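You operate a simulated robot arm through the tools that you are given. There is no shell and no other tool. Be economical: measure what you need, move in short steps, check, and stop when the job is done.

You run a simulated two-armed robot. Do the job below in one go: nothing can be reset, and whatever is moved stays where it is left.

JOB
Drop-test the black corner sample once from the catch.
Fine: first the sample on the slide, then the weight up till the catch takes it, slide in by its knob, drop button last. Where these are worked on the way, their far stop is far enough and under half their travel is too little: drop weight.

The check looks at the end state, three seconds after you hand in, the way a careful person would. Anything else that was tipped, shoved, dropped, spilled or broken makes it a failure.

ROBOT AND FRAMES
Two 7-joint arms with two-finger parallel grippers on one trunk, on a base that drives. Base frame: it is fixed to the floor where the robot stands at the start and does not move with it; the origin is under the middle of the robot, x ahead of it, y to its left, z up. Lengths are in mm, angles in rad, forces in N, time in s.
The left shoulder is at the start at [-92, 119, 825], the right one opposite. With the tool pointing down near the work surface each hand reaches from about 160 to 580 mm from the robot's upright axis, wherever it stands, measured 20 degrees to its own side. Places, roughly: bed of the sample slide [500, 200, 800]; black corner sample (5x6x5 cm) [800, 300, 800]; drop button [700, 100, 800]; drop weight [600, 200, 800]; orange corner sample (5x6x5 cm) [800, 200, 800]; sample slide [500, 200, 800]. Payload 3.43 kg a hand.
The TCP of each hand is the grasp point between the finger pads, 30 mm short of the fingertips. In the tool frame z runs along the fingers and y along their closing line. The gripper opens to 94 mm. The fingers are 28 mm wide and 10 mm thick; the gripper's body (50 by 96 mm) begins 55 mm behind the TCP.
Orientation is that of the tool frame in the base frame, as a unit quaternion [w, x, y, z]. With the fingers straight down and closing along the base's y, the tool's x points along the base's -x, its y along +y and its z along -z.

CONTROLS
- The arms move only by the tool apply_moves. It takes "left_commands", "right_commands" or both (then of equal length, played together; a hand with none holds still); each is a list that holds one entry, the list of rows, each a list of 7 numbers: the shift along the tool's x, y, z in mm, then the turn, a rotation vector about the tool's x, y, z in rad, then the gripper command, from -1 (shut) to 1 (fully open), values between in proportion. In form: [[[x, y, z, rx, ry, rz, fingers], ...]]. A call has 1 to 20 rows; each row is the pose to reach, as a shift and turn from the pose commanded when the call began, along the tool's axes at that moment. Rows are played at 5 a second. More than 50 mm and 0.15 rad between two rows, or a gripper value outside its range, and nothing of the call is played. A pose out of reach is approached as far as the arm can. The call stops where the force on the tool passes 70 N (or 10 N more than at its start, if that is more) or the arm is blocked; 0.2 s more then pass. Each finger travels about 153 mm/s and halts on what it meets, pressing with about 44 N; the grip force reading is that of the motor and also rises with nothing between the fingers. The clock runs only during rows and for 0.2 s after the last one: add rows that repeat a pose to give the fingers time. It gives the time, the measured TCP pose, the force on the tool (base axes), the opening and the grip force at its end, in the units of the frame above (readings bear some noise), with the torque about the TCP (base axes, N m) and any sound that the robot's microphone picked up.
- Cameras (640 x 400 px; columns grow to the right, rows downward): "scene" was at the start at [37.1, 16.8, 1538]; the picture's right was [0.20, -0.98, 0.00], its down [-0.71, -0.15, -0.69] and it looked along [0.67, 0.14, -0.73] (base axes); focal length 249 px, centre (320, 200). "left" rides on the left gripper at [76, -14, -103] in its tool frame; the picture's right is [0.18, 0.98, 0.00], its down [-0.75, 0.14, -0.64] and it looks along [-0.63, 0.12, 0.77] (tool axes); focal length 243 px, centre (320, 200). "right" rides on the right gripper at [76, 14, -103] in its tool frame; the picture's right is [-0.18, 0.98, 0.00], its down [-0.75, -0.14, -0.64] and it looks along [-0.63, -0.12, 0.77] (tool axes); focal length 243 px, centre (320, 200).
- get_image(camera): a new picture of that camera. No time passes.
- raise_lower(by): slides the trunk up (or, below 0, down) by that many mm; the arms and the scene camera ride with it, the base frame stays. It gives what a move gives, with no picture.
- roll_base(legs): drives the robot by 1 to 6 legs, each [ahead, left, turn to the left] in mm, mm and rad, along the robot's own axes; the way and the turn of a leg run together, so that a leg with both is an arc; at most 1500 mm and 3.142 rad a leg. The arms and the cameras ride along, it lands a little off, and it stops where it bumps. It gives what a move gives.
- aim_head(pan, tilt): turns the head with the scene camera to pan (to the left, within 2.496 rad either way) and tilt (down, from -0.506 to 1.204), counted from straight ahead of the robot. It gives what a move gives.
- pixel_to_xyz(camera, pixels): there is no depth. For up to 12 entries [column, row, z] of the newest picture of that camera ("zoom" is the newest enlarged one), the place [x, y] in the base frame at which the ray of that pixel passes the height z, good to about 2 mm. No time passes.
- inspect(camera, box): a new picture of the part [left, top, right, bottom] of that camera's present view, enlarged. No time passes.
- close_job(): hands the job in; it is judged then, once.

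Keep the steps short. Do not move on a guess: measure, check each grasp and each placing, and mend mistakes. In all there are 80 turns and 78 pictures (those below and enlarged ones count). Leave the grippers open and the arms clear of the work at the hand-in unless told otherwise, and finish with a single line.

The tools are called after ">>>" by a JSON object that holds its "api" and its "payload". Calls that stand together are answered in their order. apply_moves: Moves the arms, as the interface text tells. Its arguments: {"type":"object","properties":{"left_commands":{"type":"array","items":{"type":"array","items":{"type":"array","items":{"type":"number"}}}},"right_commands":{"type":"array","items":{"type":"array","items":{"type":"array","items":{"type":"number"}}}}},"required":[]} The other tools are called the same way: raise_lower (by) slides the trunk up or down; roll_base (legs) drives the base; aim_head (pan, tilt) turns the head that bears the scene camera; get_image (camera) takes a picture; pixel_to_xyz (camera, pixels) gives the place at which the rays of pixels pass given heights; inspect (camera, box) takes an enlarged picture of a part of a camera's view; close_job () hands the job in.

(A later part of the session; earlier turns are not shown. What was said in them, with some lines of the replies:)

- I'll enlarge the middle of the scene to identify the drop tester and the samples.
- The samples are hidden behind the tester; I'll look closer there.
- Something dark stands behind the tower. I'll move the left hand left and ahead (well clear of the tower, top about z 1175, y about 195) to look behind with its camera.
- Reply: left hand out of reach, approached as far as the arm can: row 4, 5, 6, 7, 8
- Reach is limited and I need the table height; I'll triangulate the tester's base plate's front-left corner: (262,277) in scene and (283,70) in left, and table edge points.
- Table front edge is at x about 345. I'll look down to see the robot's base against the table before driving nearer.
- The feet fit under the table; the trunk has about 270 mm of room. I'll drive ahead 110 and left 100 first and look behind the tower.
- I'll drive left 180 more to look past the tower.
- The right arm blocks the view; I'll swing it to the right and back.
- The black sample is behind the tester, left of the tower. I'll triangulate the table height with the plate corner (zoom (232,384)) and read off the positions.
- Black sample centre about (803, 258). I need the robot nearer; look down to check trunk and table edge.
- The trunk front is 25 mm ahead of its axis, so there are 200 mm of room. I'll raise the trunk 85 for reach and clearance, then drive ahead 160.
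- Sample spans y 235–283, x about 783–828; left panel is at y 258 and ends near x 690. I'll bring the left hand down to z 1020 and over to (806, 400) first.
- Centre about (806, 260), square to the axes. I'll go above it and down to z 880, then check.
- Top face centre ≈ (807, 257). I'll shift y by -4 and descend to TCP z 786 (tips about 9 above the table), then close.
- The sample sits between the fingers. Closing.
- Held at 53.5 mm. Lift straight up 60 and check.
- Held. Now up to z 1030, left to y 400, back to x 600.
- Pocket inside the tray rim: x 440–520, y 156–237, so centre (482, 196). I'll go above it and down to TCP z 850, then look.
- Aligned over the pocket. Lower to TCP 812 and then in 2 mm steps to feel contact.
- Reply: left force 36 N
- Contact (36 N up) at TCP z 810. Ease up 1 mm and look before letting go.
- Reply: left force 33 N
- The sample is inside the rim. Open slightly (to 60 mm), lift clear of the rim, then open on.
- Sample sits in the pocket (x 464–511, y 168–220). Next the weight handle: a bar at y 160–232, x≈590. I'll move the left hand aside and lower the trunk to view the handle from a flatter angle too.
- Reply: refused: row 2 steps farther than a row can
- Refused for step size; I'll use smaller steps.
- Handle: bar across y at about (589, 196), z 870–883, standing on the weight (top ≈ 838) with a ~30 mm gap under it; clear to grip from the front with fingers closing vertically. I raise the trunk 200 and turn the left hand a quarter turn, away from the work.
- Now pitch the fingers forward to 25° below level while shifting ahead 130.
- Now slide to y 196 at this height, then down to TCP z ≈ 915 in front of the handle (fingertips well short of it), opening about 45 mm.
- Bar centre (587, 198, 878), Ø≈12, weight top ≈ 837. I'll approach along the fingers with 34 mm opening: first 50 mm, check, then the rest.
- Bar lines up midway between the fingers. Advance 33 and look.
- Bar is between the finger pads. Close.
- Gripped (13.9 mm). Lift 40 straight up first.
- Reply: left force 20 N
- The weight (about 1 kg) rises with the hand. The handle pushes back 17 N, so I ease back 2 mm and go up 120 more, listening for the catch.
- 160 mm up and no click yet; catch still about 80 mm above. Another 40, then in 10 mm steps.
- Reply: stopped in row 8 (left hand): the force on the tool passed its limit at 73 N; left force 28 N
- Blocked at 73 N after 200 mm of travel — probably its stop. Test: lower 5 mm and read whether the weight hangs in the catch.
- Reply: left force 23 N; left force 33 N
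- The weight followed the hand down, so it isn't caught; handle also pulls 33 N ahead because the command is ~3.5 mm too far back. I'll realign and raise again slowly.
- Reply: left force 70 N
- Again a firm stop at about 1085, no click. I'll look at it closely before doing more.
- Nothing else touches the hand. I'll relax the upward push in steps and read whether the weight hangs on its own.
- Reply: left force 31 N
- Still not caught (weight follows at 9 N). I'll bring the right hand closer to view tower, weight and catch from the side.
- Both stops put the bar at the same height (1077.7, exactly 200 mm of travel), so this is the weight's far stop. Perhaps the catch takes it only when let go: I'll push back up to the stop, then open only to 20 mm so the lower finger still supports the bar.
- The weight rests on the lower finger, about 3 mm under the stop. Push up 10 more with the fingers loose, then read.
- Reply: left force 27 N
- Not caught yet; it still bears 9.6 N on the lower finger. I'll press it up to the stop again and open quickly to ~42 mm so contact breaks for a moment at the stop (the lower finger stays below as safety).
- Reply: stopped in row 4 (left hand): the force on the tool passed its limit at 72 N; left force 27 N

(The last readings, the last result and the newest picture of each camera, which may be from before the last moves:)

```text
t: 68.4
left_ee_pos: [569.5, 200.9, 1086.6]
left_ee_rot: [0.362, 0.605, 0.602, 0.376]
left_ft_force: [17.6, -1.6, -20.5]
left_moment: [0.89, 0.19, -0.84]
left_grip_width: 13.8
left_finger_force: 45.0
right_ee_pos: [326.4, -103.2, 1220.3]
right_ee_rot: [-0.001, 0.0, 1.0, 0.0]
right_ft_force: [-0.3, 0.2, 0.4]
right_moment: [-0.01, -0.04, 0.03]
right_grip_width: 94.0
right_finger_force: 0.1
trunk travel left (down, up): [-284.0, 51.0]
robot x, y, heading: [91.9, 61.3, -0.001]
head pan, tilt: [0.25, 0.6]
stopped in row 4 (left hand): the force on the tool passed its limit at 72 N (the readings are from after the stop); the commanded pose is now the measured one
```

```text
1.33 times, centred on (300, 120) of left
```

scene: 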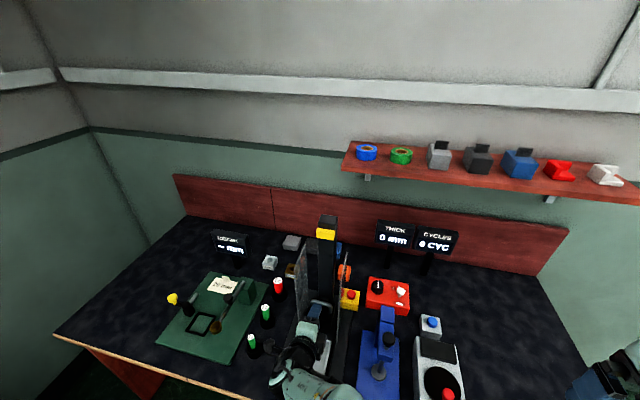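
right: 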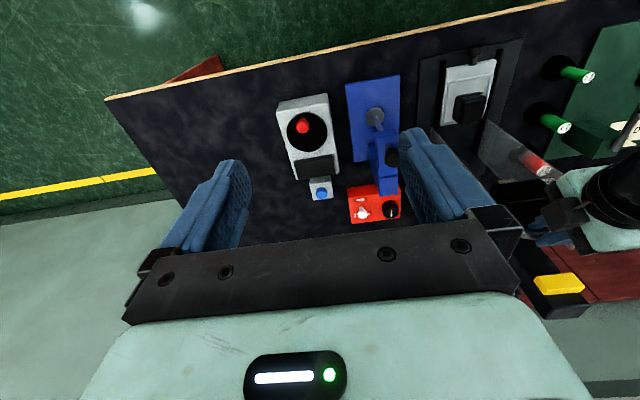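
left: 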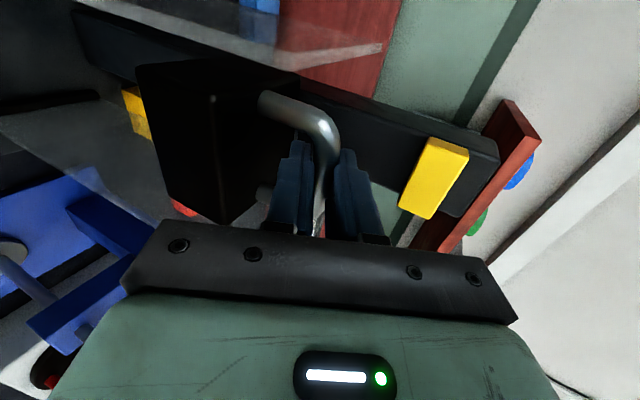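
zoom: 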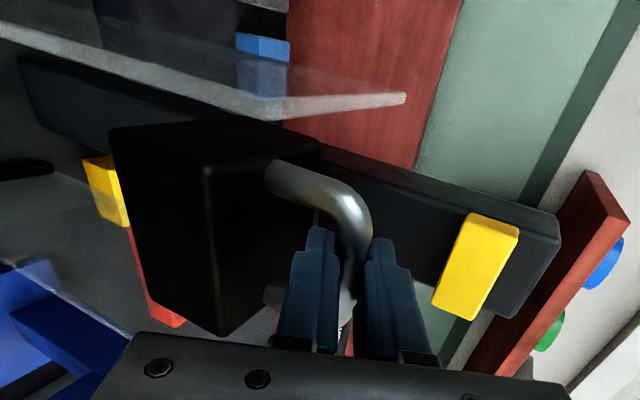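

Stopped by force before opening; it now sits at the stop. Open quickly to ~42 mm from here.

>>> {"api": "apply_moves", "payload": {"left_commands": [[[0, 1, 0, 0, 0, 0, -1], [0, 1, 0, 0, 0, 0, -0.1], [0, 1, 0, 0, 0, 0, -0.1], [0, 1, 0, 0, 0, 0, -0.1]]]}}

>>> {"api": "inspect", "payload": {"camera": "left", "box": [60, 0, 540, 240]}}

```text
t: 69.4
left_ee_pos: [566.5, 199.6, 1091.2]
left_ee_rot: [0.366, 0.601, 0.602, 0.377]
left_ft_force: [0.2, 0.3, 0.2]
left_moment: [0.0, -0.02, -0.02]
left_grip_width: 42.3
left_finger_force: 0.0
right_ee_pos: [322.3, -103.2, 1219.9]
right_ee_rot: [0.001, 0.0, 1.0, 0.0]
right_ft_force: [-0.1, 0.3, 0.6]
right_moment: [0.01, 0.03, 0.0]
right_grip_width: 93.8
right_finger_force: 0.1
trunk travel left (down, up): [-284.0, 51.0]
robot x, y, heading: [93.2, 67.1, 0.004]
head pan, tilt: [0.25, 0.6]
```

```text
1.33 times, centred on (300, 120) of left
```

zoom: 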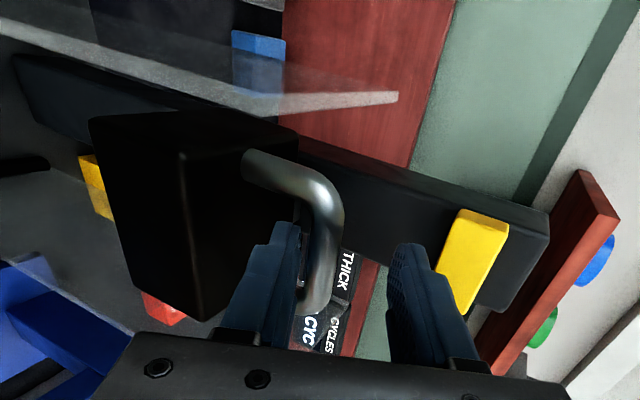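

Force on the hand is zero and the weight stays up: the catch has it. Ease the lower finger down 4 mm and back straight out.

>>> {"api": "apply_moves", "payload": {"left_commands": [[[0, -4, 0, 0, 0, 0, -0.1], [0, -4, -15, 0, 0, 0, -0.1], [0, -4, -40, 0, 0, 0, -0.1], [0, -4, -70, 0, 0, 0, -0.1], [0, -4, -70, 0, 0, 0, -0.1]]]}}

>>> {"api": "inspect", "payload": {"camera": "left", "box": [60, 0, 540, 240]}}

```text
t: 70.6
left_ee_pos: [502.6, 198.5, 1117.8]
left_ee_rot: [0.365, 0.601, 0.603, 0.376]
left_ft_force: [0.3, 0.4, -0.2]
left_moment: [-0.01, 0.01, -0.01]
left_grip_width: 42.2
left_finger_force: 0.0
right_ee_pos: [323.4, -104.8, 1219.6]
right_ee_rot: [0.001, 0.001, 1.0, 0.001]
right_ft_force: [0.3, 0.1, 0.2]
right_moment: [0.02, -0.01, -0.03]
right_grip_width: 94.0
right_finger_force: 0.1
trunk travel left (down, up): [-284.0, 51.0]
robot x, y, heading: [93.1, 65.8, -0.0]
head pan, tilt: [0.25, 0.6]
```

```text
1.33 times, centred on (300, 120) of left
```

zoom: 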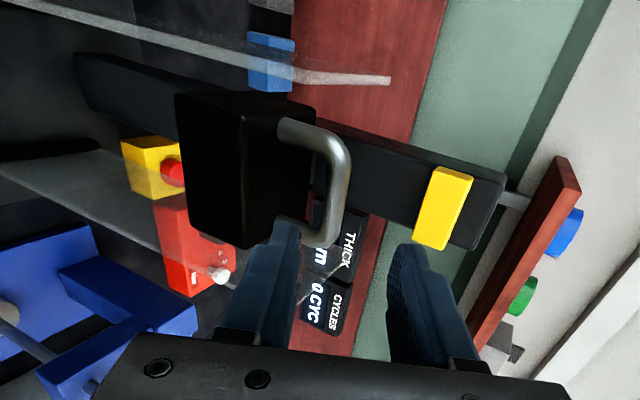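

The weight hangs in the catch. Next the slide: knob near (378, 197, ~768). I'll drive back 140 for arm room, pitch the fingers to 45° down, close them, and look at the knob.

>>> {"api": "roll_base", "payload": {"legs": [[-140, 0, 0]]}}

>>> {"api": "apply_moves", "payload": {"left_commands": [[[0, 0, 0, 0.14, 0, 0, -0.5], [0, 0, 0, 0.28, 0, 0, -1], [0, 0, 0, 0.32, 0, 0, -1], [0, 0, 0, 0.32, 0, 0, -1]]]}}

>>> {"api": "aim_head", "payload": {"pan": 0.3, "tilt": 0.85}}

>>> {"api": "inspect", "payload": {"camera": "scene", "box": [240, 120, 400, 280]}}

```text
t: 72.0
left_ee_pos: [366.0, 197.6, 1118.6]
left_ee_rot: [0.367, 0.601, 0.602, 0.377]
left_ft_force: [0.4, 0.1, -0.4]
left_moment: [-0.01, 0.04, 0.0]
left_grip_width: 42.2
left_finger_force: 0.1
right_ee_pos: [185.1, -103.6, 1219.4]
right_ee_rot: [0.001, 0.002, 1.0, 0.0]
right_ft_force: [-0.3, -0.6, -1.0]
right_moment: [0.01, 0.01, 0.0]
right_grip_width: 94.0
right_finger_force: 0.2
trunk travel left (down, up): [-284.0, 51.0]
robot x, y, heading: [-47.0, 60.2, 0.001]
head pan, tilt: [0.25, 0.6]
```

```text
t: 73.0
left_ee_pos: [366.3, 197.9, 1117.8]
left_ee_rot: [0.266, 0.653, 0.654, 0.276]
left_ft_force: [-0.1, 0.7, 0.1]
left_moment: [0.02, -0.01, 0.02]
left_grip_width: 0.0
left_finger_force: 33.0
right_ee_pos: [185.1, -104.0, 1220.4]
right_ee_rot: [0.001, 0.001, 1.0, -0.001]
right_ft_force: [0.2, 0.1, -0.3]
right_moment: [0.02, 0.02, 0.03]
right_grip_width: 94.2
right_finger_force: 0.1
trunk travel left (down, up): [-284.0, 51.0]
robot x, y, heading: [-49.4, 64.9, -0.009]
head pan, tilt: [0.25, 0.6]
```

```text
t: 73.7
left_ee_pos: [367.0, 198.5, 1117.6]
left_ee_rot: [0.267, 0.652, 0.654, 0.276]
left_ft_force: [1.2, 0.6, 0.2]
left_moment: [-0.02, -0.02, 0.02]
left_grip_width: 0.0
left_finger_force: 33.6
right_ee_pos: [185.1, -104.2, 1219.5]
right_ee_rot: [0.001, 0.002, 1.0, 0.0]
right_ft_force: [-0.6, 0.3, 0.3]
right_moment: [0.0, -0.03, 0.02]
right_grip_width: 94.1
right_finger_force: 0.0
trunk travel left (down, up): [-284.0, 51.0]
robot x, y, heading: [-44.5, 65.0, -0.001]
head pan, tilt: [0.3, 0.85]
```

```text
2.50 times, centred on (320, 200) of scene
```

zoom: 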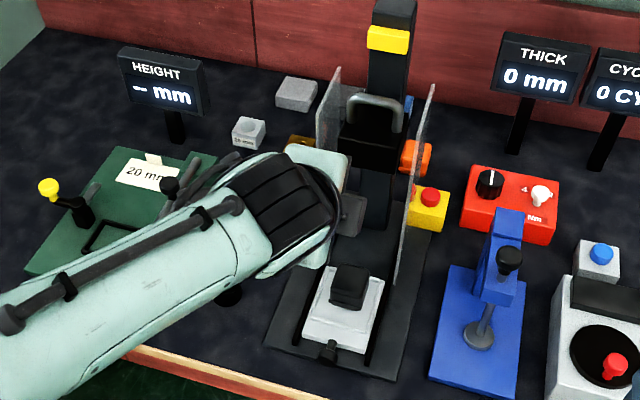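

>>> {"api": "pixel_to_xyz", "payload": {"camera": "zoom", "pixels": [[328, 343, 770], [328, 343, 780], [327, 355, 770], [327, 362, 760], [318, 352, 768], [338, 354, 768], [303, 338, 768], [362, 352, 768], [265, 345, 752], [420, 205, 800], [429, 195, 815]]}}

```text
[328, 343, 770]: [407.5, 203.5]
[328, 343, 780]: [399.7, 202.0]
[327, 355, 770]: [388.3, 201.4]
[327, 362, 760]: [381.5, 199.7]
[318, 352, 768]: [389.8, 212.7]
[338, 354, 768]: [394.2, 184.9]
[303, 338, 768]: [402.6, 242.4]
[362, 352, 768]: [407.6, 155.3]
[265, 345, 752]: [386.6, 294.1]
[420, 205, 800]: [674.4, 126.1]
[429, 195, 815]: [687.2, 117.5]
```

Knob at y ≈ 198, x 375–395, z ≈ 769. Move back to x 320 and down to TCP z 790 (finger corner then at x 348, z 776, in front of the knob).

>>> {"api": "apply_moves", "payload": {"left_commands": [[[0, -32.4, -32.7, 0, 0, 0, -1], [0, -62, -3.3, 0, 0, 0, -1], [0, -91, 25.8, 0, 0, 0, -1], [0, -120, 54.5, 0, 0, 0, -1], [0, -149, 83, 0, 0, 0, -1], [0, -178, 112, 0, 0, 0, -1], [0, -207, 141, 0, 0, 0, -1], [0, -236, 170, 0, 0, 0, -1], [0, -254, 188, 0, 0, 0, -1], [0, -265, 198, 0, 0, 0, -1], [0, -265, 198, 0, 0, 0, -1]]]}}

>>> {"api": "get_image", "payload": {"camera": "left"}}

>>> {"api": "inspect", "payload": {"camera": "scene", "box": [240, 120, 400, 280]}}

```text
t: 76.1
left_ee_pos: [310.0, 167.9, 816.6]
left_ee_rot: [0.264, 0.652, 0.655, 0.278]
left_ft_force: [0.2, -0.4, -0.1]
left_moment: [0.0, 0.01, 0.01]
left_grip_width: 0.0
left_finger_force: 33.0
left hand out of reach, approached as far as the arm can: row 8, 9, 10, 11
right_ee_pos: [185.6, -102.5, 1220.4]
right_ee_rot: [0.001, 0.001, 1.0, -0.001]
right_ft_force: [-0.2, 0.0, -0.2]
right_moment: [0.02, 0.01, 0.01]
right_grip_width: 94.2
right_finger_force: 0.0
trunk travel left (down, up): [-284.0, 51.0]
robot x, y, heading: [-44.0, 64.1, -0.003]
head pan, tilt: [0.3, 0.85]
```

```text
14 pictures are left
```

left: 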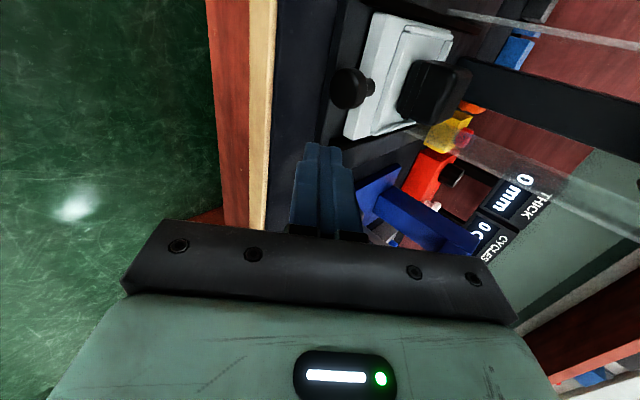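

```text
2.50 times, centred on (320, 200) of scene
```

zoom: 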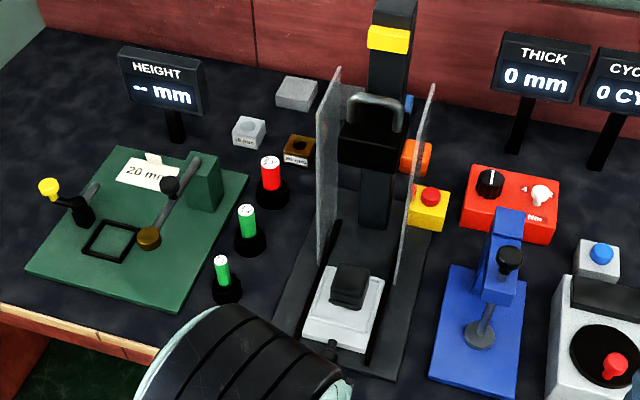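

The arm can't get that low from this trunk height (TCP 310,168,817). Go up 70, lower the trunk 90 (net lower shoulder), and check.

>>> {"api": "apply_moves", "payload": {"left_commands": [[[0, 25, -25, 0, 0, 0, -1], [0, 50, -50, 0, 0, 0, -1], [0, 75, -75, 0, 0, 0, -1], [0, 75, -75, 0, 0, 0, -1]]]}}

>>> {"api": "raise_lower", "payload": {"by": -70}}

```text
t: 77.1
left_ee_pos: [311.9, 168.0, 921.6]
left_ee_rot: [0.266, 0.653, 0.654, 0.275]
left_ft_force: [-0.1, -0.8, 0.3]
left_moment: [0.0, 0.01, 0.0]
left_grip_width: 0.0
left_finger_force: 33.4
right_ee_pos: [185.2, -104.1, 1218.4]
right_ee_rot: [0.002, 0.002, 1.0, 0.001]
right_ft_force: [0.5, -0.2, -0.1]
right_moment: [-0.01, -0.03, -0.01]
right_grip_width: 93.9
right_finger_force: 0.0
trunk travel left (down, up): [-284.0, 51.0]
robot x, y, heading: [-48.4, 62.8, -0.003]
head pan, tilt: [0.3, 0.85]
```

```text
t: 78.2
left_ee_pos: [310.5, 164.7, 852.4]
left_ee_rot: [0.265, 0.653, 0.654, 0.276]
left_ft_force: [0.4, 0.4, -0.4]
left_moment: [0.01, 0.01, -0.03]
left_grip_width: 0.1
left_finger_force: 33.3
right_ee_pos: [186.1, -103.3, 1150.3]
right_ee_rot: [0.001, 0.001, 1.0, 0.0]
right_ft_force: [-0.3, 0.7, -0.5]
right_moment: [-0.03, -0.02, 0.03]
right_grip_width: 94.0
right_finger_force: 0.1
trunk travel left (down, up): [-214.0, 121.0]
robot x, y, heading: [-46.9, 63.9, -0.003]
head pan, tilt: [0.3, 0.85]
```

Now to (318, 198, 790).

>>> {"api": "apply_moves", "payload": {"left_commands": [[[16, 3, 3, 0, 0, 0, -1], [33, 5, 5, 0, 0, 0, -1], [33, -17, 27, 0, 0, 0, -1], [33, -38.7, 49, 0, 0, 0, -1], [33, -38.7, 49, 0, 0, 0, -1]]]}}

>>> {"api": "get_image", "payload": {"camera": "left"}}

```text
t: 79.4
left_ee_pos: [319.3, 200.0, 788.7]
left_ee_rot: [0.266, 0.653, 0.654, 0.275]
left_ft_force: [-0.1, -0.3, 0.2]
left_moment: [0.0, 0.0, -0.01]
left_grip_width: 0.2
left_finger_force: 33.3
right_ee_pos: [186.3, -103.4, 1149.7]
right_ee_rot: [0.001, 0.002, 1.0, 0.0]
right_ft_force: [-0.3, 0.5, 0.3]
right_moment: [-0.02, -0.01, 0.03]
right_grip_width: 94.0
right_finger_force: 0.1
trunk travel left (down, up): [-214.0, 121.0]
robot x, y, heading: [-44.5, 65.9, -0.001]
head pan, tilt: [0.3, 0.85]
```

```text
12 pictures are left
```

left: 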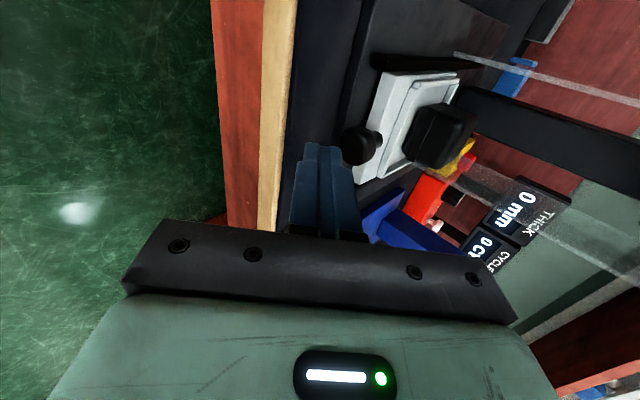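

>>> {"api": "pixel_to_xyz", "payload": {"camera": "left", "pixels": [[355, 130, 770], [355, 164, 770], [342, 148, 770], [355, 148, 770], [370, 148, 782], [345, 148, 760]]}}

>>> {"api": "inspect", "payload": {"camera": "left", "box": [280, 60, 480, 220]}}

```text
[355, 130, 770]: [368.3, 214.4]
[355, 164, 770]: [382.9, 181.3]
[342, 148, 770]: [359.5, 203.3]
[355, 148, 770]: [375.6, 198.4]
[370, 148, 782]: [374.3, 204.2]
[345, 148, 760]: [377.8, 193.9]
```

```text
2.50 times, centred on (380, 140) of left
```

zoom: 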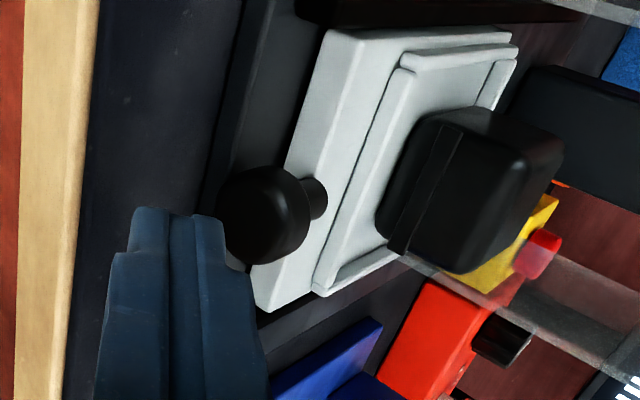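

Fingertips are in line with the knob (y 198). Push ahead 70 in small steps.

>>> {"api": "apply_moves", "payload": {"left_commands": [[[-1.5, 5.6, 5.7, 0, 0, 0, -1], [-1.5, 11.3, 11.4, 0, 0, 0, -1], [-1.5, 14.1, 14.2, 0, 0, 0, -1], [-1.5, 17, 17, 0, 0, 0, -1], [-1.5, 21.2, 21.3, 0, 0, 0, -1], [-1.5, 25.4, 25.6, 0, 0, 0, -1], [-1.5, 29.6, 29.8, 0, 0, 0, -1], [-1.5, 33.8, 34, 0, 0, 0, -1], [-1.5, 38, 38.3, 0, 0, 0, -1], [-1.5, 42.3, 42.6, 0, 0, 0, -1], [-1.5, 46.5, 46.9, 0, 0, 0, -1], [-1.5, 49.4, 49.7, 0, 0, 0, -1]]]}}

>>> {"api": "inspect", "payload": {"camera": "left", "box": [240, 20, 520, 240]}}

```text
t: 82.0
left_ee_pos: [383.2, 190.0, 797.4]
left_ee_rot: [0.264, 0.652, 0.655, 0.277]
left_ft_force: [0.4, 0.2, 0.5]
left_moment: [-0.02, 0.04, 0.01]
left_grip_width: 0.0
left_finger_force: 33.3
left hand out of reach, approached as far as the arm can: row 7, 8, 9, 10, 11, 12
right_ee_pos: [186.0, -103.7, 1149.1]
right_ee_rot: [0.001, 0.003, 1.0, -0.001]
right_ft_force: [0.3, 0.0, 0.2]
right_moment: [0.01, -0.01, 0.01]
right_grip_width: 93.9
right_finger_force: 0.1
trunk travel left (down, up): [-214.0, 121.0]
robot x, y, heading: [-45.7, 61.6, -0.001]
head pan, tilt: [0.3, 0.85]
```

```text
1.82 times, centred on (380, 130) of left
```

zoom: 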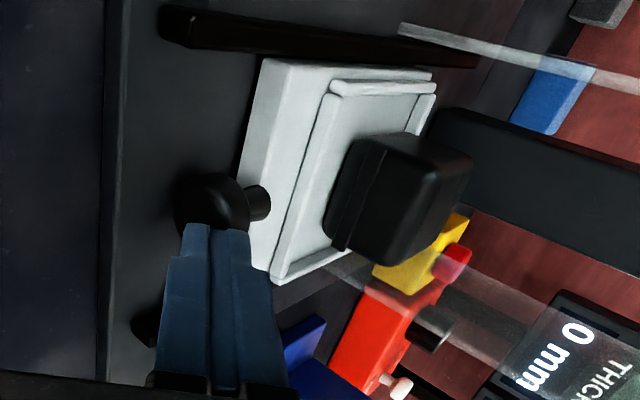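

The tray moved in about 35 mm, then the arm hit its reach limit (too low for this shoulder height). Back off, go up 100 and lower the trunk 100 so the hand comes back at the same height.

>>> {"api": "apply_moves", "payload": {"left_commands": [[[0, -10.6, -10.7, 0, 0, 0, -1], [0, 13, -34, 0, 0, 0, -1], [0, 37, -58, 0, 0, 0, -1], [0, 62, -82, 0, 0, 0, -1], [0, 62, -82, 0, 0, 0, -1]]]}}

>>> {"api": "raise_lower", "payload": {"by": -100}}

```text
t: 83.2
left_ee_pos: [368.3, 189.0, 900.9]
left_ee_rot: [0.266, 0.653, 0.654, 0.275]
left_ft_force: [1.0, 0.7, -0.2]
left_moment: [-0.03, -0.02, 0.01]
left_grip_width: 0.0
left_finger_force: 33.1
right_ee_pos: [187.0, -104.3, 1149.6]
right_ee_rot: [0.001, 0.003, 1.0, 0.0]
right_ft_force: [0.7, -0.4, 0.0]
right_moment: [0.02, 0.03, 0.03]
right_grip_width: 94.2
right_finger_force: 0.1
trunk travel left (down, up): [-214.0, 121.0]
robot x, y, heading: [-43.8, 65.2, -0.0]
head pan, tilt: [0.3, 0.85]
```

```text
t: 84.5
left_ee_pos: [367.6, 188.2, 800.2]
left_ee_rot: [0.265, 0.653, 0.654, 0.276]
left_ft_force: [0.0, 0.9, 0.7]
left_moment: [0.02, -0.04, 0.01]
left_grip_width: 0.1
left_finger_force: 33.1
right_ee_pos: [185.8, -104.7, 1049.6]
right_ee_rot: [0.0, 0.002, 1.0, 0.0]
right_ft_force: [-0.3, -1.2, -0.3]
right_moment: [-0.02, 0.03, -0.04]
right_grip_width: 94.0
right_finger_force: 0.1
trunk travel left (down, up): [-114.0, 221.0]
robot x, y, heading: [-42.5, 63.9, -0.01]
head pan, tilt: [0.3, 0.85]
```

Align to y 197, z 789 and push on to x ≈ 437.

>>> {"api": "apply_moves", "payload": {"left_commands": [[[5, -4, 4, 0, 0, 0, -1], [9, -7.8, 7.8, 0, 0, 0, -1], [9, -0.8, 14.9, 0, 0, 0, -1], [9, 4.9, 20.6, 0, 0, 0, -1], [9, 10.5, 26.3, 0, 0, 0, -1], [9, 16.2, 31.9, 0, 0, 0, -1], [9, 21.8, 37.6, 0, 0, 0, -1], [9, 27.4, 43.3, 0, 0, 0, -1], [9, 33.1, 49, 0, 0, 0, -1], [9, 38.7, 54.7, 0, 0, 0, -1], [9, 41.6, 57.5, 0, 0, 0, -1], [9, 41.6, 57.5, 0, 0, 0, -1]]]}}

>>> {"api": "inspect", "payload": {"camera": "left", "box": [240, 20, 520, 240]}}

```text
t: 87.1
left_ee_pos: [438.6, 197.3, 790.2]
left_ee_rot: [0.267, 0.652, 0.654, 0.276]
left_ft_force: [-0.5, -0.4, -0.4]
left_moment: [0.02, -0.04, 0.0]
left_grip_width: 0.0
left_finger_force: 33.0
right_ee_pos: [185.1, -104.9, 1049.1]
right_ee_rot: [0.002, 0.002, 1.0, 0.0]
right_ft_force: [-0.9, -1.1, 0.5]
right_moment: [-0.04, 0.0, -0.02]
right_grip_width: 93.9
right_finger_force: 0.1
trunk travel left (down, up): [-114.0, 221.0]
robot x, y, heading: [-47.8, 68.4, -0.007]
head pan, tilt: [0.3, 0.85]
```

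```text
1.82 times, centred on (380, 130) of left
```

zoom: 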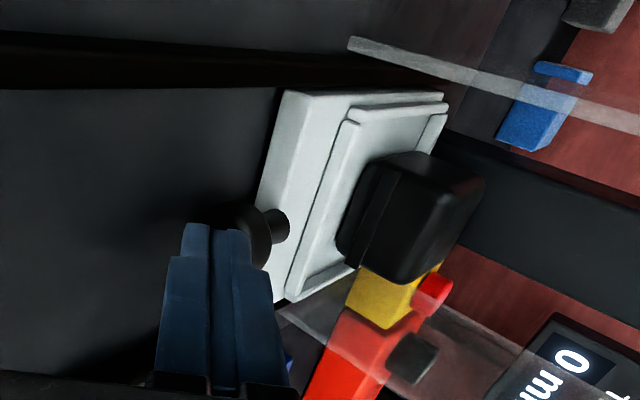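

Sliding well, sample upright. Push on another 30 in small steps, expecting the end stop.

>>> {"api": "apply_moves", "payload": {"left_commands": [[[0, 3.5, 3.6, 0, 0, 0, -1], [0, 7, 7.1, 0, 0, 0, -1], [0, 10.6, 10.7, 0, 0, 0, -1], [0, 14.1, 14.2, 0, 0, 0, -1], [0, 17.6, 17.8, 0, 0, 0, -1], [0, 21.2, 21.3, 0, 0, 0, -1], [0, 21.2, 21.3, 0, 0, 0, -1]]]}}

>>> {"api": "inspect", "payload": {"camera": "left", "box": [240, 20, 520, 240]}}

```text
t: 88.4
left_ee_pos: [452.5, 198.1, 786.8]
left_ee_rot: [0.264, 0.654, 0.655, 0.273]
left_ft_force: [-43.2, -0.1, 25.4]
left_moment: [-0.04, -0.08, -0.07]
left_grip_width: 0.2
left_finger_force: 32.5
right_ee_pos: [179.6, -104.7, 1050.6]
right_ee_rot: [0.003, 0.0, 1.0, 0.001]
right_ft_force: [0.2, 0.0, 0.1]
right_moment: [-0.03, 0.01, 0.0]
right_grip_width: 94.0
right_finger_force: 0.1
trunk travel left (down, up): [-114.0, 221.0]
robot x, y, heading: [-50.3, 67.8, -0.002]
head pan, tilt: [0.3, 0.85]
stopped in row 6 (left hand): the force on the tool passed its limit at 76 N (the readings are from after the stop); the commanded pose is now the measured one
```

```text
1.82 times, centred on (380, 130) of left
```

zoom: 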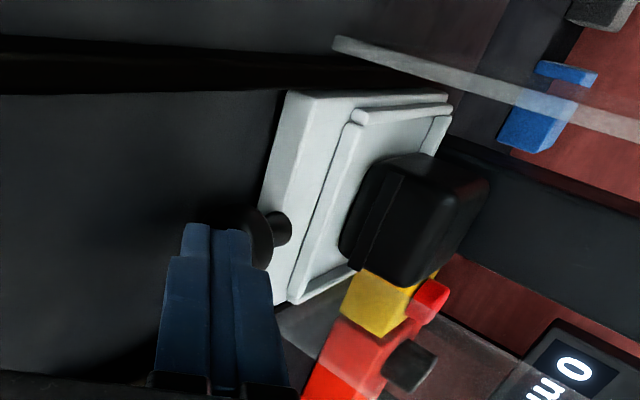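

Firm end stop at x 452: slide is in. Withdraw the left hand back, up and to the left side.

>>> {"api": "apply_moves", "payload": {"left_commands": [[[0, -14.1, -14.2, 0, 0, 0, -1], [0, -42.3, -42.6, 0, 0, 0, -1], [0, -10, -74, 0, 0, 0, -1], [0, 22, -106, 0, 0, 0, -1], [0, 54, -138, 0, 0, 0, -1], [0, 86, -169, 0, 0, 0, -0.5], [45, 86, -169, 0, 0, 0, 0], [90, 86, -169, 0, 0, 0, 0.5], [135, 86, -169, 0, 0, 0, 1], [180, 86, -169, 0, 0, 0, 1]]]}}

>>> {"api": "raise_lower", "payload": {"by": 220}}

>>> {"api": "roll_base", "payload": {"legs": [[0, 23, 0], [205, 0, 0]]}}

>>> {"api": "aim_head", "payload": {"pan": 0.0, "tilt": 0.95}}

>>> {"api": "get_image", "payload": {"camera": "scene"}}

```text
t: 90.6
left_ee_pos: [402.2, 375.5, 967.6]
left_ee_rot: [0.262, 0.654, 0.655, 0.272]
left_ft_force: [0.0, 0.3, 0.9]
left_moment: [0.0, -0.01, -0.03]
left_grip_width: 93.8
left_finger_force: 0.1
right_ee_pos: [185.0, -103.7, 1049.0]
right_ee_rot: [0.0, 0.001, 1.0, 0.0]
right_ft_force: [0.1, -0.4, -0.1]
right_moment: [0.04, 0.01, -0.02]
right_grip_width: 93.9
right_finger_force: 0.0
trunk travel left (down, up): [-114.0, 221.0]
robot x, y, heading: [-47.8, 66.7, -0.002]
head pan, tilt: [0.3, 0.85]
```

```text
t: 92.9
left_ee_pos: [399.5, 375.0, 1188.0]
left_ee_rot: [0.262, 0.655, 0.655, 0.272]
left_ft_force: [0.4, -0.7, -0.6]
left_moment: [0.01, 0.01, 0.01]
left_grip_width: 93.9
left_finger_force: 0.1
right_ee_pos: [183.8, -103.8, 1269.2]
right_ee_rot: [0.0, 0.002, 1.0, 0.001]
right_ft_force: [0.0, 0.7, 0.1]
right_moment: [-0.01, 0.0, -0.03]
right_grip_width: 93.9
right_finger_force: 0.0
trunk travel left (down, up): [-334.0, 1.0]
robot x, y, heading: [-48.8, 62.9, -0.005]
head pan, tilt: [0.3, 0.85]
```

```text
t: 95.0
left_ee_pos: [602.8, 396.1, 1186.1]
left_ee_rot: [0.263, 0.655, 0.654, 0.272]
left_ft_force: [-0.7, 0.6, 0.0]
left_moment: [-0.01, 0.01, 0.01]
left_grip_width: 94.2
left_finger_force: 0.0
right_ee_pos: [386.1, -82.3, 1270.0]
right_ee_rot: [0.001, 0.002, 1.0, 0.0]
right_ft_force: [-0.5, 0.2, 1.0]
right_moment: [0.02, 0.03, 0.02]
right_grip_width: 94.1
right_finger_force: 0.2
trunk travel left (down, up): [-334.0, 1.0]
robot x, y, heading: [156.9, 87.1, -0.006]
head pan, tilt: [0.3, 0.85]
```

```text
t: 95.8
left_ee_pos: [603.5, 397.4, 1187.9]
left_ee_rot: [0.263, 0.655, 0.654, 0.272]
left_ft_force: [-0.6, -0.5, -0.5]
left_moment: [0.02, 0.0, -0.02]
left_grip_width: 93.7
left_finger_force: 0.0
right_ee_pos: [387.5, -81.8, 1269.8]
right_ee_rot: [0.001, 0.002, 1.0, 0.0]
right_ft_force: [-0.3, -0.9, -0.6]
right_moment: [-0.02, -0.02, -0.04]
right_grip_width: 94.2
right_finger_force: 0.2
trunk travel left (down, up): [-334.0, 1.0]
robot x, y, heading: [158.7, 86.4, -0.002]
head pan, tilt: [0.0, 0.949]
```

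```text
7 pictures are left
5 turns are left
```

scene: 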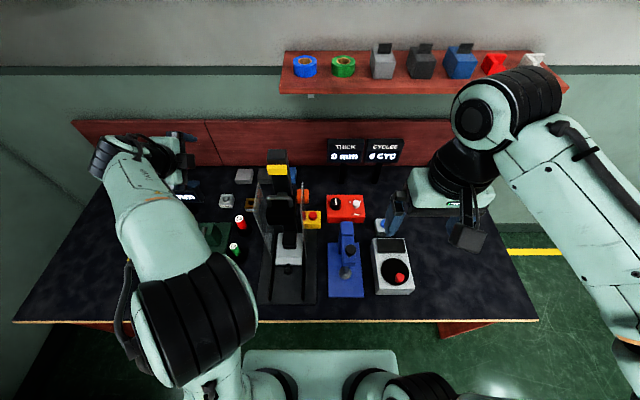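

Only 5 turns remain, so I combine: map a pixel grid around the drop button (about (312,215)), enlarge it, and bring the closed right hand to a clear hover at about (695, 20, 1000).

>>> {"api": "pixel_to_xyz", "payload": {"camera": "scene", "pixels": [[308, 210, 808], [318, 210, 808], [308, 220, 808], [318, 220, 808], [313, 215, 795], [313, 215, 820]]}}

>>> {"api": "inspect", "payload": {"camera": "scene", "box": [280, 185, 350, 255]}}

>>> {"api": "apply_moves", "payload": {"right_commands": [[[0, 0, 45, 0, 0, 0, 0], [0, 0, 90, 0, 0, 0, -1], [0, 0, 135, 0, 0, 0, -1], [0, 0, 180, 0, 0, 0, -1], [0, 0, 225, 0, 0, 0, -1], [0, 0, 270, 0, 0, 0, -1], [-45, 0, 270, 0, 0, 0, -1], [-90, 0, 270, 0, 0, 0, -1], [-135, 0, 270, 0, 0, 0, -1], [-180, 0, 270, 0, 0, 0, -1], [-220, 15, 270, 0, 0, 0, -1], [-255, 45, 270, 0, 0, 0, -1], [-285, 75, 270, 0, 0, 0, -1], [-308, 102, 270, 0, 0, 0, -1], [-308, 102, 270, 0, 0, 0, -1]]]}}

>>> {"api": "get_image", "payload": {"camera": "right"}}

>>> {"api": "pixel_to_xyz", "payload": {"camera": "right", "pixels": [[400, 60, 808], [500, 60, 808], [400, 120, 808], [500, 120, 808], [400, 180, 808], [500, 180, 808], [600, 60, 808], [600, 120, 808], [600, 180, 808]]}}

```text
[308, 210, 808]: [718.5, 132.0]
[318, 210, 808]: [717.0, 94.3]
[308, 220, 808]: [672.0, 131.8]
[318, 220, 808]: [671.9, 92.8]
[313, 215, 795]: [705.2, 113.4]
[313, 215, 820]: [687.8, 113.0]
```

```text
5.71 times, centred on (315, 220) of scene
```

zoom: 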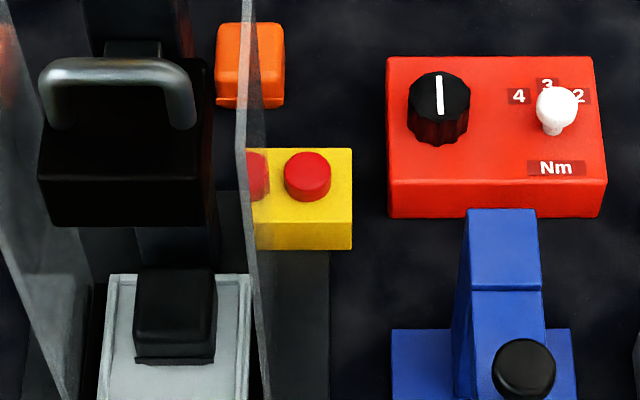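

```text
t: 99.0
left_ee_pos: [603.4, 396.7, 1186.4]
left_ee_rot: [0.262, 0.655, 0.654, 0.272]
left_ft_force: [-0.2, -0.1, 0.0]
left_moment: [0.0, 0.02, 0.03]
left_grip_width: 94.2
left_finger_force: 0.0
right_ee_pos: [696.1, 19.0, 999.1]
right_ee_rot: [0.0, 0.001, 1.0, 0.001]
right_ft_force: [0.2, 0.3, 0.1]
right_moment: [0.0, 0.02, 0.02]
right_grip_width: 0.0
right_finger_force: 33.1
trunk travel left (down, up): [-334.0, 1.0]
robot x, y, heading: [155.2, 87.2, -0.001]
head pan, tilt: [0.0, 0.949]
```

```text
5 pictures are left
```

right: 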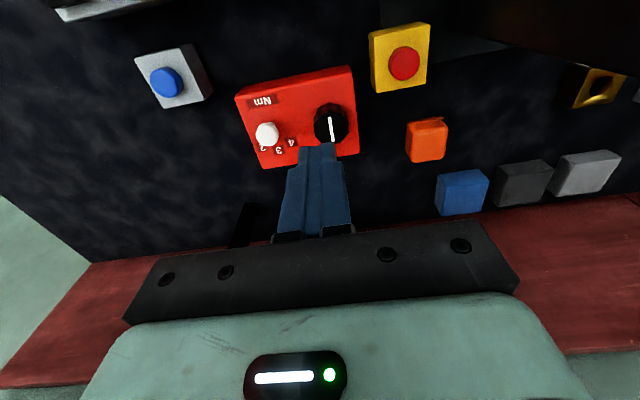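

```text
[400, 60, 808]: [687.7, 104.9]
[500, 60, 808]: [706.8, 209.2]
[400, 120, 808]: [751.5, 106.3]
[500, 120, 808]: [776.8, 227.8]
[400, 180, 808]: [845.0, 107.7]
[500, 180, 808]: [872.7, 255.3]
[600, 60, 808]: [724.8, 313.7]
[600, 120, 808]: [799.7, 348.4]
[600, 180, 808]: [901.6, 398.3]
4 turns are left
```

Button centre ≈ (694, 111, ~808) from both cameras; tower side (y≥180) and panel end (x≤645) leave room. Over it, down to tips ~22 above, press in 3 mm steps, then back up and look.

>>> {"api": "apply_moves", "payload": {"right_commands": [[[1, 45, 0, 0, 0, 0, -1], [1, 92, 0, 0, 0, 0, -1], [1, 92, 0, 0, 0, 0, -1], [1, 92, 45, 0, 0, 0, -1], [1, 92, 90, 0, 0, 0, -1], [1, 92, 125, 0, 0, 0, -1], [1, 92, 139, 0, 0, 0, -1], [1, 92, 139, 0, 0, 0, -1]]]}}

>>> {"api": "apply_moves", "payload": {"right_commands": [[[0, 0, 8, 0, 0, 0, -1], [0, 0, 14, 0, 0, 0, -1], [0, 0, 18, 0, 0, 0, -1], [0, 0, 21, 0, 0, 0, -1], [0, 0, 24, 0, 0, 0, -1], [0, 0, 27, 0, 0, 0, -1], [0, 0, 30, 0, 0, 0, -1], [0, 0, 33, 0, 0, 0, -1], [0, 0, 36, 0, 0, 0, -1], [0, 0, 39, 0, 0, 0, -1]]]}}

>>> {"api": "apply_moves", "payload": {"right_commands": [[[0, 0, -15, 0, 0, 0, -1], [0, 0, -55, 0, 0, 0, -1], [0, 0, -100, 0, 0, 0, -1], [0, 0, -145, 0, 0, 0, -1], [0, 0, -170, 0, 0, 0, -1], [0, -45, -170, 0, 0, 0, -0.5], [0, -90, -170, 0, 0, 0, 0.5], [0, -120, -170, 0, 0, 0, 1]]]}}

>>> {"api": "inspect", "payload": {"camera": "scene", "box": [240, 130, 400, 290]}}

>>> {"api": "get_image", "payload": {"camera": "right"}}

```text
t: 100.1
left_ee_pos: [602.3, 396.1, 1187.0]
left_ee_rot: [0.263, 0.655, 0.654, 0.272]
left_ft_force: [0.3, -0.1, -1.2]
left_moment: [-0.02, -0.03, 0.01]
left_grip_width: 94.1
left_finger_force: 0.1
right_ee_pos: [698.1, 112.2, 975.0]
right_ee_rot: [0.011, 0.003, 1.0, 0.012]
right_ft_force: [-8.6, -7.2, 18.2]
right_moment: [1.08, 0.71, 0.86]
right_grip_width: 0.2
right_finger_force: 32.7
trunk travel left (down, up): [-334.0, 1.0]
robot x, y, heading: [152.9, 84.8, -0.003]
head pan, tilt: [0.0, 0.949]
stopped in row 5 (right hand): the force on the tool passed its limit at 98 N (the readings are from after the stop); the commanded pose is now the measured one
```

```text
t: 100.6
left_ee_pos: [602.3, 396.2, 1187.3]
left_ee_rot: [0.263, 0.655, 0.654, 0.272]
left_ft_force: [-0.6, 0.2, -0.5]
left_moment: [-0.03, -0.01, -0.02]
left_grip_width: 94.1
left_finger_force: 0.0
right_ee_pos: [701.1, 112.6, 976.6]
right_ee_rot: [0.021, 0.006, 1.0, 0.02]
right_ft_force: [-3.1, -5.4, 22.1]
right_moment: [0.9, 1.57, 0.61]
right_grip_width: 0.1
right_finger_force: 33.3
trunk travel left (down, up): [-334.0, 1.0]
robot x, y, heading: [156.8, 90.1, -0.006]
head pan, tilt: [0.0, 0.949]
stopped in row 2 (right hand): the force on the tool passed its limit at 74 N (the readings are from after the stop); the commanded pose is now the measured one
```

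```text
t: 102.4
left_ee_pos: [604.3, 396.5, 1187.3]
left_ee_rot: [0.263, 0.655, 0.654, 0.271]
left_ft_force: [-0.9, -0.3, 0.2]
left_moment: [-0.03, -0.01, -0.02]
left_grip_width: 94.3
left_finger_force: 0.0
right_ee_pos: [694.5, -11.2, 1137.6]
right_ee_rot: [0.018, 0.005, 1.0, 0.019]
right_ft_force: [-0.2, -0.1, 1.1]
right_moment: [0.03, 0.02, 0.02]
right_grip_width: 94.1
right_finger_force: 0.0
right hand out of reach, approached as far as the arm can: row 4, 5, 6, 7
trunk travel left (down, up): [-334.0, 1.0]
robot x, y, heading: [155.8, 85.3, -0.006]
head pan, tilt: [0.0, 0.949]
```

```text
2.50 times, centred on (320, 210) of scene
```

zoom: 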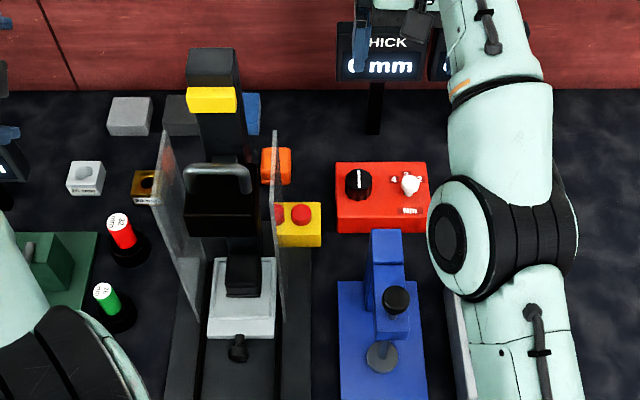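

```text
3 pictures are left
3 turns are left
```

right: 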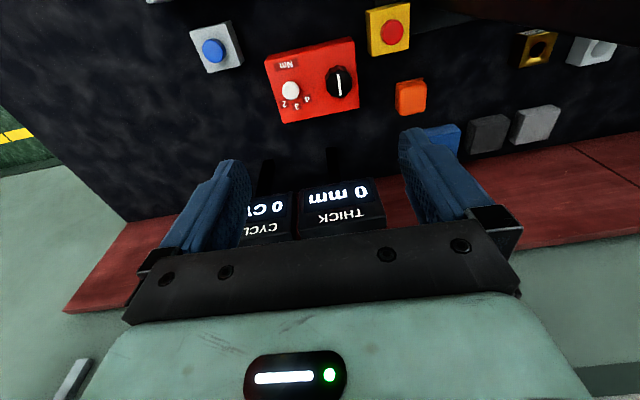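

The gripper's camera box met the right panel's top edge; nothing was moved (weight still up, sample in place). I'll tilt the right hand 30° so it leans away to the right, come in from that side, press with the fingertip corner, back out and look.

>>> {"api": "apply_moves", "payload": {"right_commands": [[[1.3, 16, 35, -0.12, 0, 0, 0], [2.6, 33, 70, -0.24, 0, 0, -1], [3.9, 49, 105, -0.36, 0, 0, -1], [5.2, 65.8, 140.3, -0.486, 0, 0, -1], [5.2, 65.8, 140.3, -0.486, 0, 0, -1]]]}}

>>> {"api": "apply_moves", "payload": {"right_commands": [[[2, -8, 35.5, 0, 0, 0, -1], [4, -16, 71, 0, 0, 0, -1], [6, -24, 106, 0, 0, 0, -1], [8, -32.3, 141.8, 0, 0, 0, -1], [8, -32.3, 141.8, 0, 0, 0, -1]]]}}

>>> {"api": "apply_moves", "payload": {"right_commands": [[[0.3, -4, 6.9, 0, 0, 0, -1], [0.5, -7, 12.1, 0, 0, 0, -1], [0.6, -9, 15.6, 0, 0, 0, -1], [0.8, -10.5, 18.2, 0, 0, 0, -1], [0.9, -12, 20.8, 0, 0, 0, -1], [1, -13.5, 23.4, 0, 0, 0, -1], [1.1, -15, 26, 0, 0, 0, -1], [1.2, -16.5, 28.6, 0, 0, 0, -1], [1.3, -18, 31.2, 0, 0, 0, -1], [1.4, -19.5, 33.8, 0, 0, 0, -1], [1.5, -20.5, 35.5, 0, 0, 0, -1]]]}}

>>> {"api": "apply_moves", "payload": {"right_commands": [[[0, 3, -10, 0, 0, 0, -1], [0, 3, -45, 0, 0, 0, -1], [0, 3, -85, 0, 0, 0, -1], [0, 3, -125, 0, 0, 0, 0], [0, 3, -155, 0, 0, 0, 1], [0, 3, -155, 0, 0, 0, 1]]]}}

>>> {"api": "inspect", "payload": {"camera": "scene", "box": [240, 130, 400, 290]}}

```text
t: 103.6
left_ee_pos: [603.6, 397.6, 1187.8]
left_ee_rot: [0.264, 0.656, 0.654, 0.271]
left_ft_force: [-0.3, 0.1, -0.1]
left_moment: [-0.01, -0.02, 0.0]
left_grip_width: 94.1
left_finger_force: 0.0
right_ee_pos: [748.4, 61.7, 1010.2]
right_ee_rot: [0.018, 0.0, 0.966, 0.258]
right_ft_force: [0.5, -0.3, 1.0]
right_moment: [-0.01, 0.0, 0.0]
right_grip_width: 0.1
right_finger_force: 33.0
right hand out of reach, approached as far as the arm can: row 1, 2, 3, 4, 5
trunk travel left (down, up): [-334.0, 1.0]
robot x, y, heading: [156.4, 85.5, -0.008]
head pan, tilt: [0.0, 0.949]
```

```text
t: 104.8
left_ee_pos: [603.0, 396.5, 1188.1]
left_ee_rot: [0.263, 0.656, 0.654, 0.271]
left_ft_force: [0.1, 0.4, -0.1]
left_moment: [-0.01, 0.0, -0.05]
left_grip_width: 94.0
left_finger_force: 0.0
right_ee_pos: [757.4, 108.1, 871.5]
right_ee_rot: [0.018, 0.0, 0.966, 0.257]
right_ft_force: [1.0, 0.3, 0.0]
right_moment: [-0.01, 0.01, 0.02]
right_grip_width: 0.2
right_finger_force: 32.8
right hand out of reach, approached as far as the arm can: row 1, 2, 3, 4, 5
trunk travel left (down, up): [-334.0, 1.0]
robot x, y, heading: [154.1, 85.9, 0.004]
head pan, tilt: [0.0, 0.949]
```

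```text
t: 107.2
left_ee_pos: [604.6, 397.0, 1187.3]
left_ee_rot: [0.263, 0.655, 0.654, 0.271]
left_ft_force: [0.2, 0.8, 0.2]
left_moment: [0.0, 0.0, -0.02]
left_grip_width: 93.8
left_finger_force: 0.0
right_ee_pos: [756.4, 107.4, 830.5]
right_ee_rot: [0.019, 0.001, 0.966, 0.257]
right_ft_force: [-0.1, -0.7, 0.3]
right_moment: [0.0, 0.01, 0.0]
right_grip_width: 0.0
right_finger_force: 32.8
trunk travel left (down, up): [-334.0, 1.0]
robot x, y, heading: [156.4, 83.9, -0.003]
head pan, tilt: [0.0, 0.949]
```

```text
t: 108.6
left_ee_pos: [604.2, 398.4, 1188.0]
left_ee_rot: [0.263, 0.655, 0.654, 0.271]
left_ft_force: [-0.2, 0.0, -0.6]
left_moment: [-0.02, 0.01, -0.04]
left_grip_width: 94.0
left_finger_force: 0.0
right_ee_pos: [758.4, 34.0, 968.2]
right_ee_rot: [0.017, 0.001, 0.966, 0.257]
right_ft_force: [-0.3, 0.2, -0.4]
right_moment: [0.04, 0.01, 0.01]
right_grip_width: 94.0
right_finger_force: 0.0
right hand out of reach, approached as far as the arm can: row 2, 3, 4, 5, 6
trunk travel left (down, up): [-334.0, 1.0]
robot x, y, heading: [156.1, 86.3, -0.002]
head pan, tilt: [0.0, 0.949]
```

```text
2.50 times, centred on (320, 210) of scene
2 turns are left
```

zoom: 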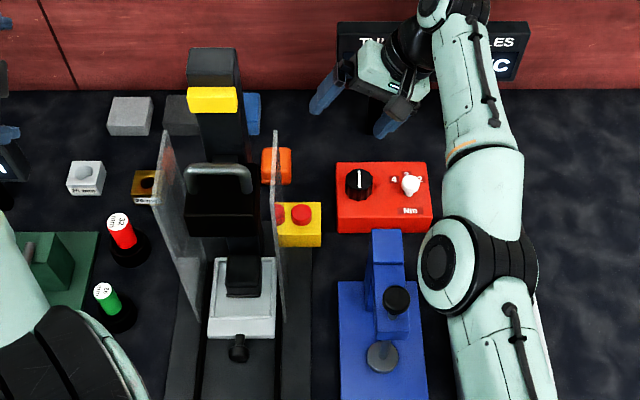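

No contact: the tilted arm can't come nearer than ~600 mm ahead of the robot, so it went down behind the button box without touching. I'll back the base 72 mm so the same arm pose lands on the button, then approach, press, retreat and look.

>>> {"api": "roll_base", "payload": {"legs": [[-72, 0, 0]]}}

>>> {"api": "apply_moves", "payload": {"right_commands": [[[-0.4, 1.6, 32.4, 0, 0, 0, -0.5], [-0.9, 3.2, 64.8, 0, 0, 0, -1], [-1.3, 4.8, 97.1, 0, 0, 0, -1], [-1.8, 6.3, 129.5, 0, 0, 0, -1], [-1.8, 6.3, 129.5, 0, 0, 0, -1]]]}}

>>> {"api": "apply_moves", "payload": {"right_commands": [[[0.3, -4, 6.9, 0, 0, 0, -1], [0.5, -7, 12.1, 0, 0, 0, -1], [0.6, -9, 15.6, 0, 0, 0, -1], [0.8, -10.5, 18.2, 0, 0, 0, -1], [0.9, -12, 20.8, 0, 0, 0, -1], [1, -13.5, 23.4, 0, 0, 0, -1], [1.1, -15, 26, 0, 0, 0, -1], [1.2, -16.5, 28.6, 0, 0, 0, -1], [1.3, -18, 31.2, 0, 0, 0, -1], [1.4, -19.5, 33.8, 0, 0, 0, -1]]]}}

>>> {"api": "apply_moves", "payload": {"right_commands": [[[0, 3, -10, 0, 0, 0, -1], [0, 3, -45, 0, 0, 0, -1], [0, 3, -85, 0, 0, 0, -1], [0, 3, -125, 0, 0, 0, 0], [0, 3, -155, 0, 0, 0, 1], [0, 3, -155, 0, 0, 0, 1]]]}}

>>> {"api": "inspect", "payload": {"camera": "scene", "box": [240, 120, 400, 280]}}

```text
t: 109.6
left_ee_pos: [533.5, 397.4, 1188.7]
left_ee_rot: [0.263, 0.655, 0.654, 0.273]
left_ft_force: [-0.1, 0.4, 0.1]
left_moment: [-0.02, -0.01, -0.01]
left_grip_width: 94.0
left_finger_force: 0.1
right_ee_pos: [687.1, 33.9, 967.8]
right_ee_rot: [0.019, 0.001, 0.966, 0.258]
right_ft_force: [-0.1, -0.8, -0.3]
right_moment: [0.0, 0.0, -0.03]
right_grip_width: 94.1
right_finger_force: 0.1
trunk travel left (down, up): [-334.0, 1.0]
robot x, y, heading: [87.6, 87.9, -0.006]
head pan, tilt: [0.0, 0.949]
```

```text
t: 110.8
left_ee_pos: [531.5, 396.9, 1188.1]
left_ee_rot: [0.262, 0.655, 0.654, 0.272]
left_ft_force: [-0.5, 0.1, 0.5]
left_moment: [0.05, -0.02, 0.0]
left_grip_width: 93.9
left_finger_force: 0.0
right_ee_pos: [685.7, 103.3, 858.8]
right_ee_rot: [0.019, 0.001, 0.966, 0.258]
right_ft_force: [0.7, 0.0, -0.2]
right_moment: [-0.05, -0.01, -0.02]
right_grip_width: 0.0
right_finger_force: 33.1
right hand out of reach, approached as far as the arm can: row 4, 5
trunk travel left (down, up): [-334.0, 1.0]
robot x, y, heading: [83.1, 89.6, 0.004]
head pan, tilt: [0.0, 0.949]
```

```text
t: 113.0
left_ee_pos: [528.6, 398.0, 1189.6]
left_ee_rot: [0.264, 0.655, 0.653, 0.273]
left_ft_force: [-0.1, -0.6, 0.3]
left_moment: [0.01, 0.0, -0.01]
left_grip_width: 94.0
left_finger_force: 0.1
right_ee_pos: [685.5, 104.7, 826.8]
right_ee_rot: [0.024, 0.0, 0.965, 0.26]
right_ft_force: [-3.4, -0.6, 37.9]
right_moment: [0.25, 0.15, -0.02]
right_grip_width: 0.0
right_finger_force: 33.1
trunk travel left (down, up): [-334.0, 1.0]
robot x, y, heading: [83.8, 88.4, -0.005]
head pan, tilt: [0.0, 0.949]
heard: click
```

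```text
t: 114.4
left_ee_pos: [531.9, 398.4, 1187.5]
left_ee_rot: [0.264, 0.654, 0.655, 0.272]
left_ft_force: [-0.5, -0.4, 0.4]
left_moment: [-0.01, 0.02, -0.03]
left_grip_width: 94.0
left_finger_force: 0.0
right_ee_pos: [687.2, 28.4, 954.0]
right_ee_rot: [0.016, 0.001, 0.966, 0.258]
right_ft_force: [-0.1, 0.4, -0.2]
right_moment: [0.04, 0.02, 0.02]
right_grip_width: 94.2
right_finger_force: 0.1
right hand out of reach, approached as far as the arm can: row 2, 3, 4, 5, 6
trunk travel left (down, up): [-334.0, 1.0]
robot x, y, heading: [84.8, 81.9, -0.004]
head pan, tilt: [0.0, 0.949]
```

```text
2.50 times, centred on (320, 200) of scene
1 turns are left
```

zoom: 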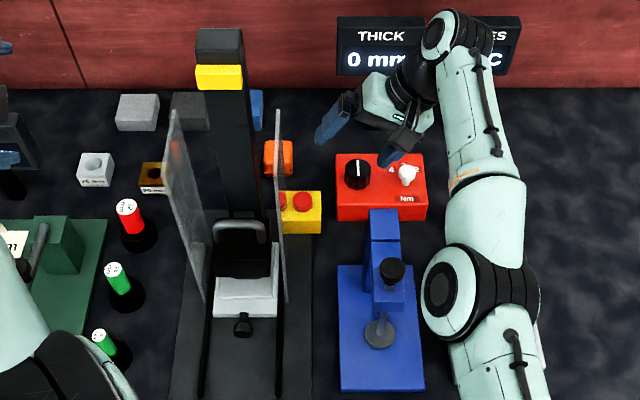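

The button clicked, and the enlarged picture shows the weight down on the sample in the slid-in tray. Both grippers are open and both hands are clear, so I'm handing in.

>>> {"api": "close_job", "payload": {}}

```text
The job is handed in.
```

The black corner sample was drop-tested once from the catch: the button clicked and the weight came down on it, though my right gripper bumped the right clear panel's top edge on the way to the button (98 N), with no shift or damage visible afterwards.
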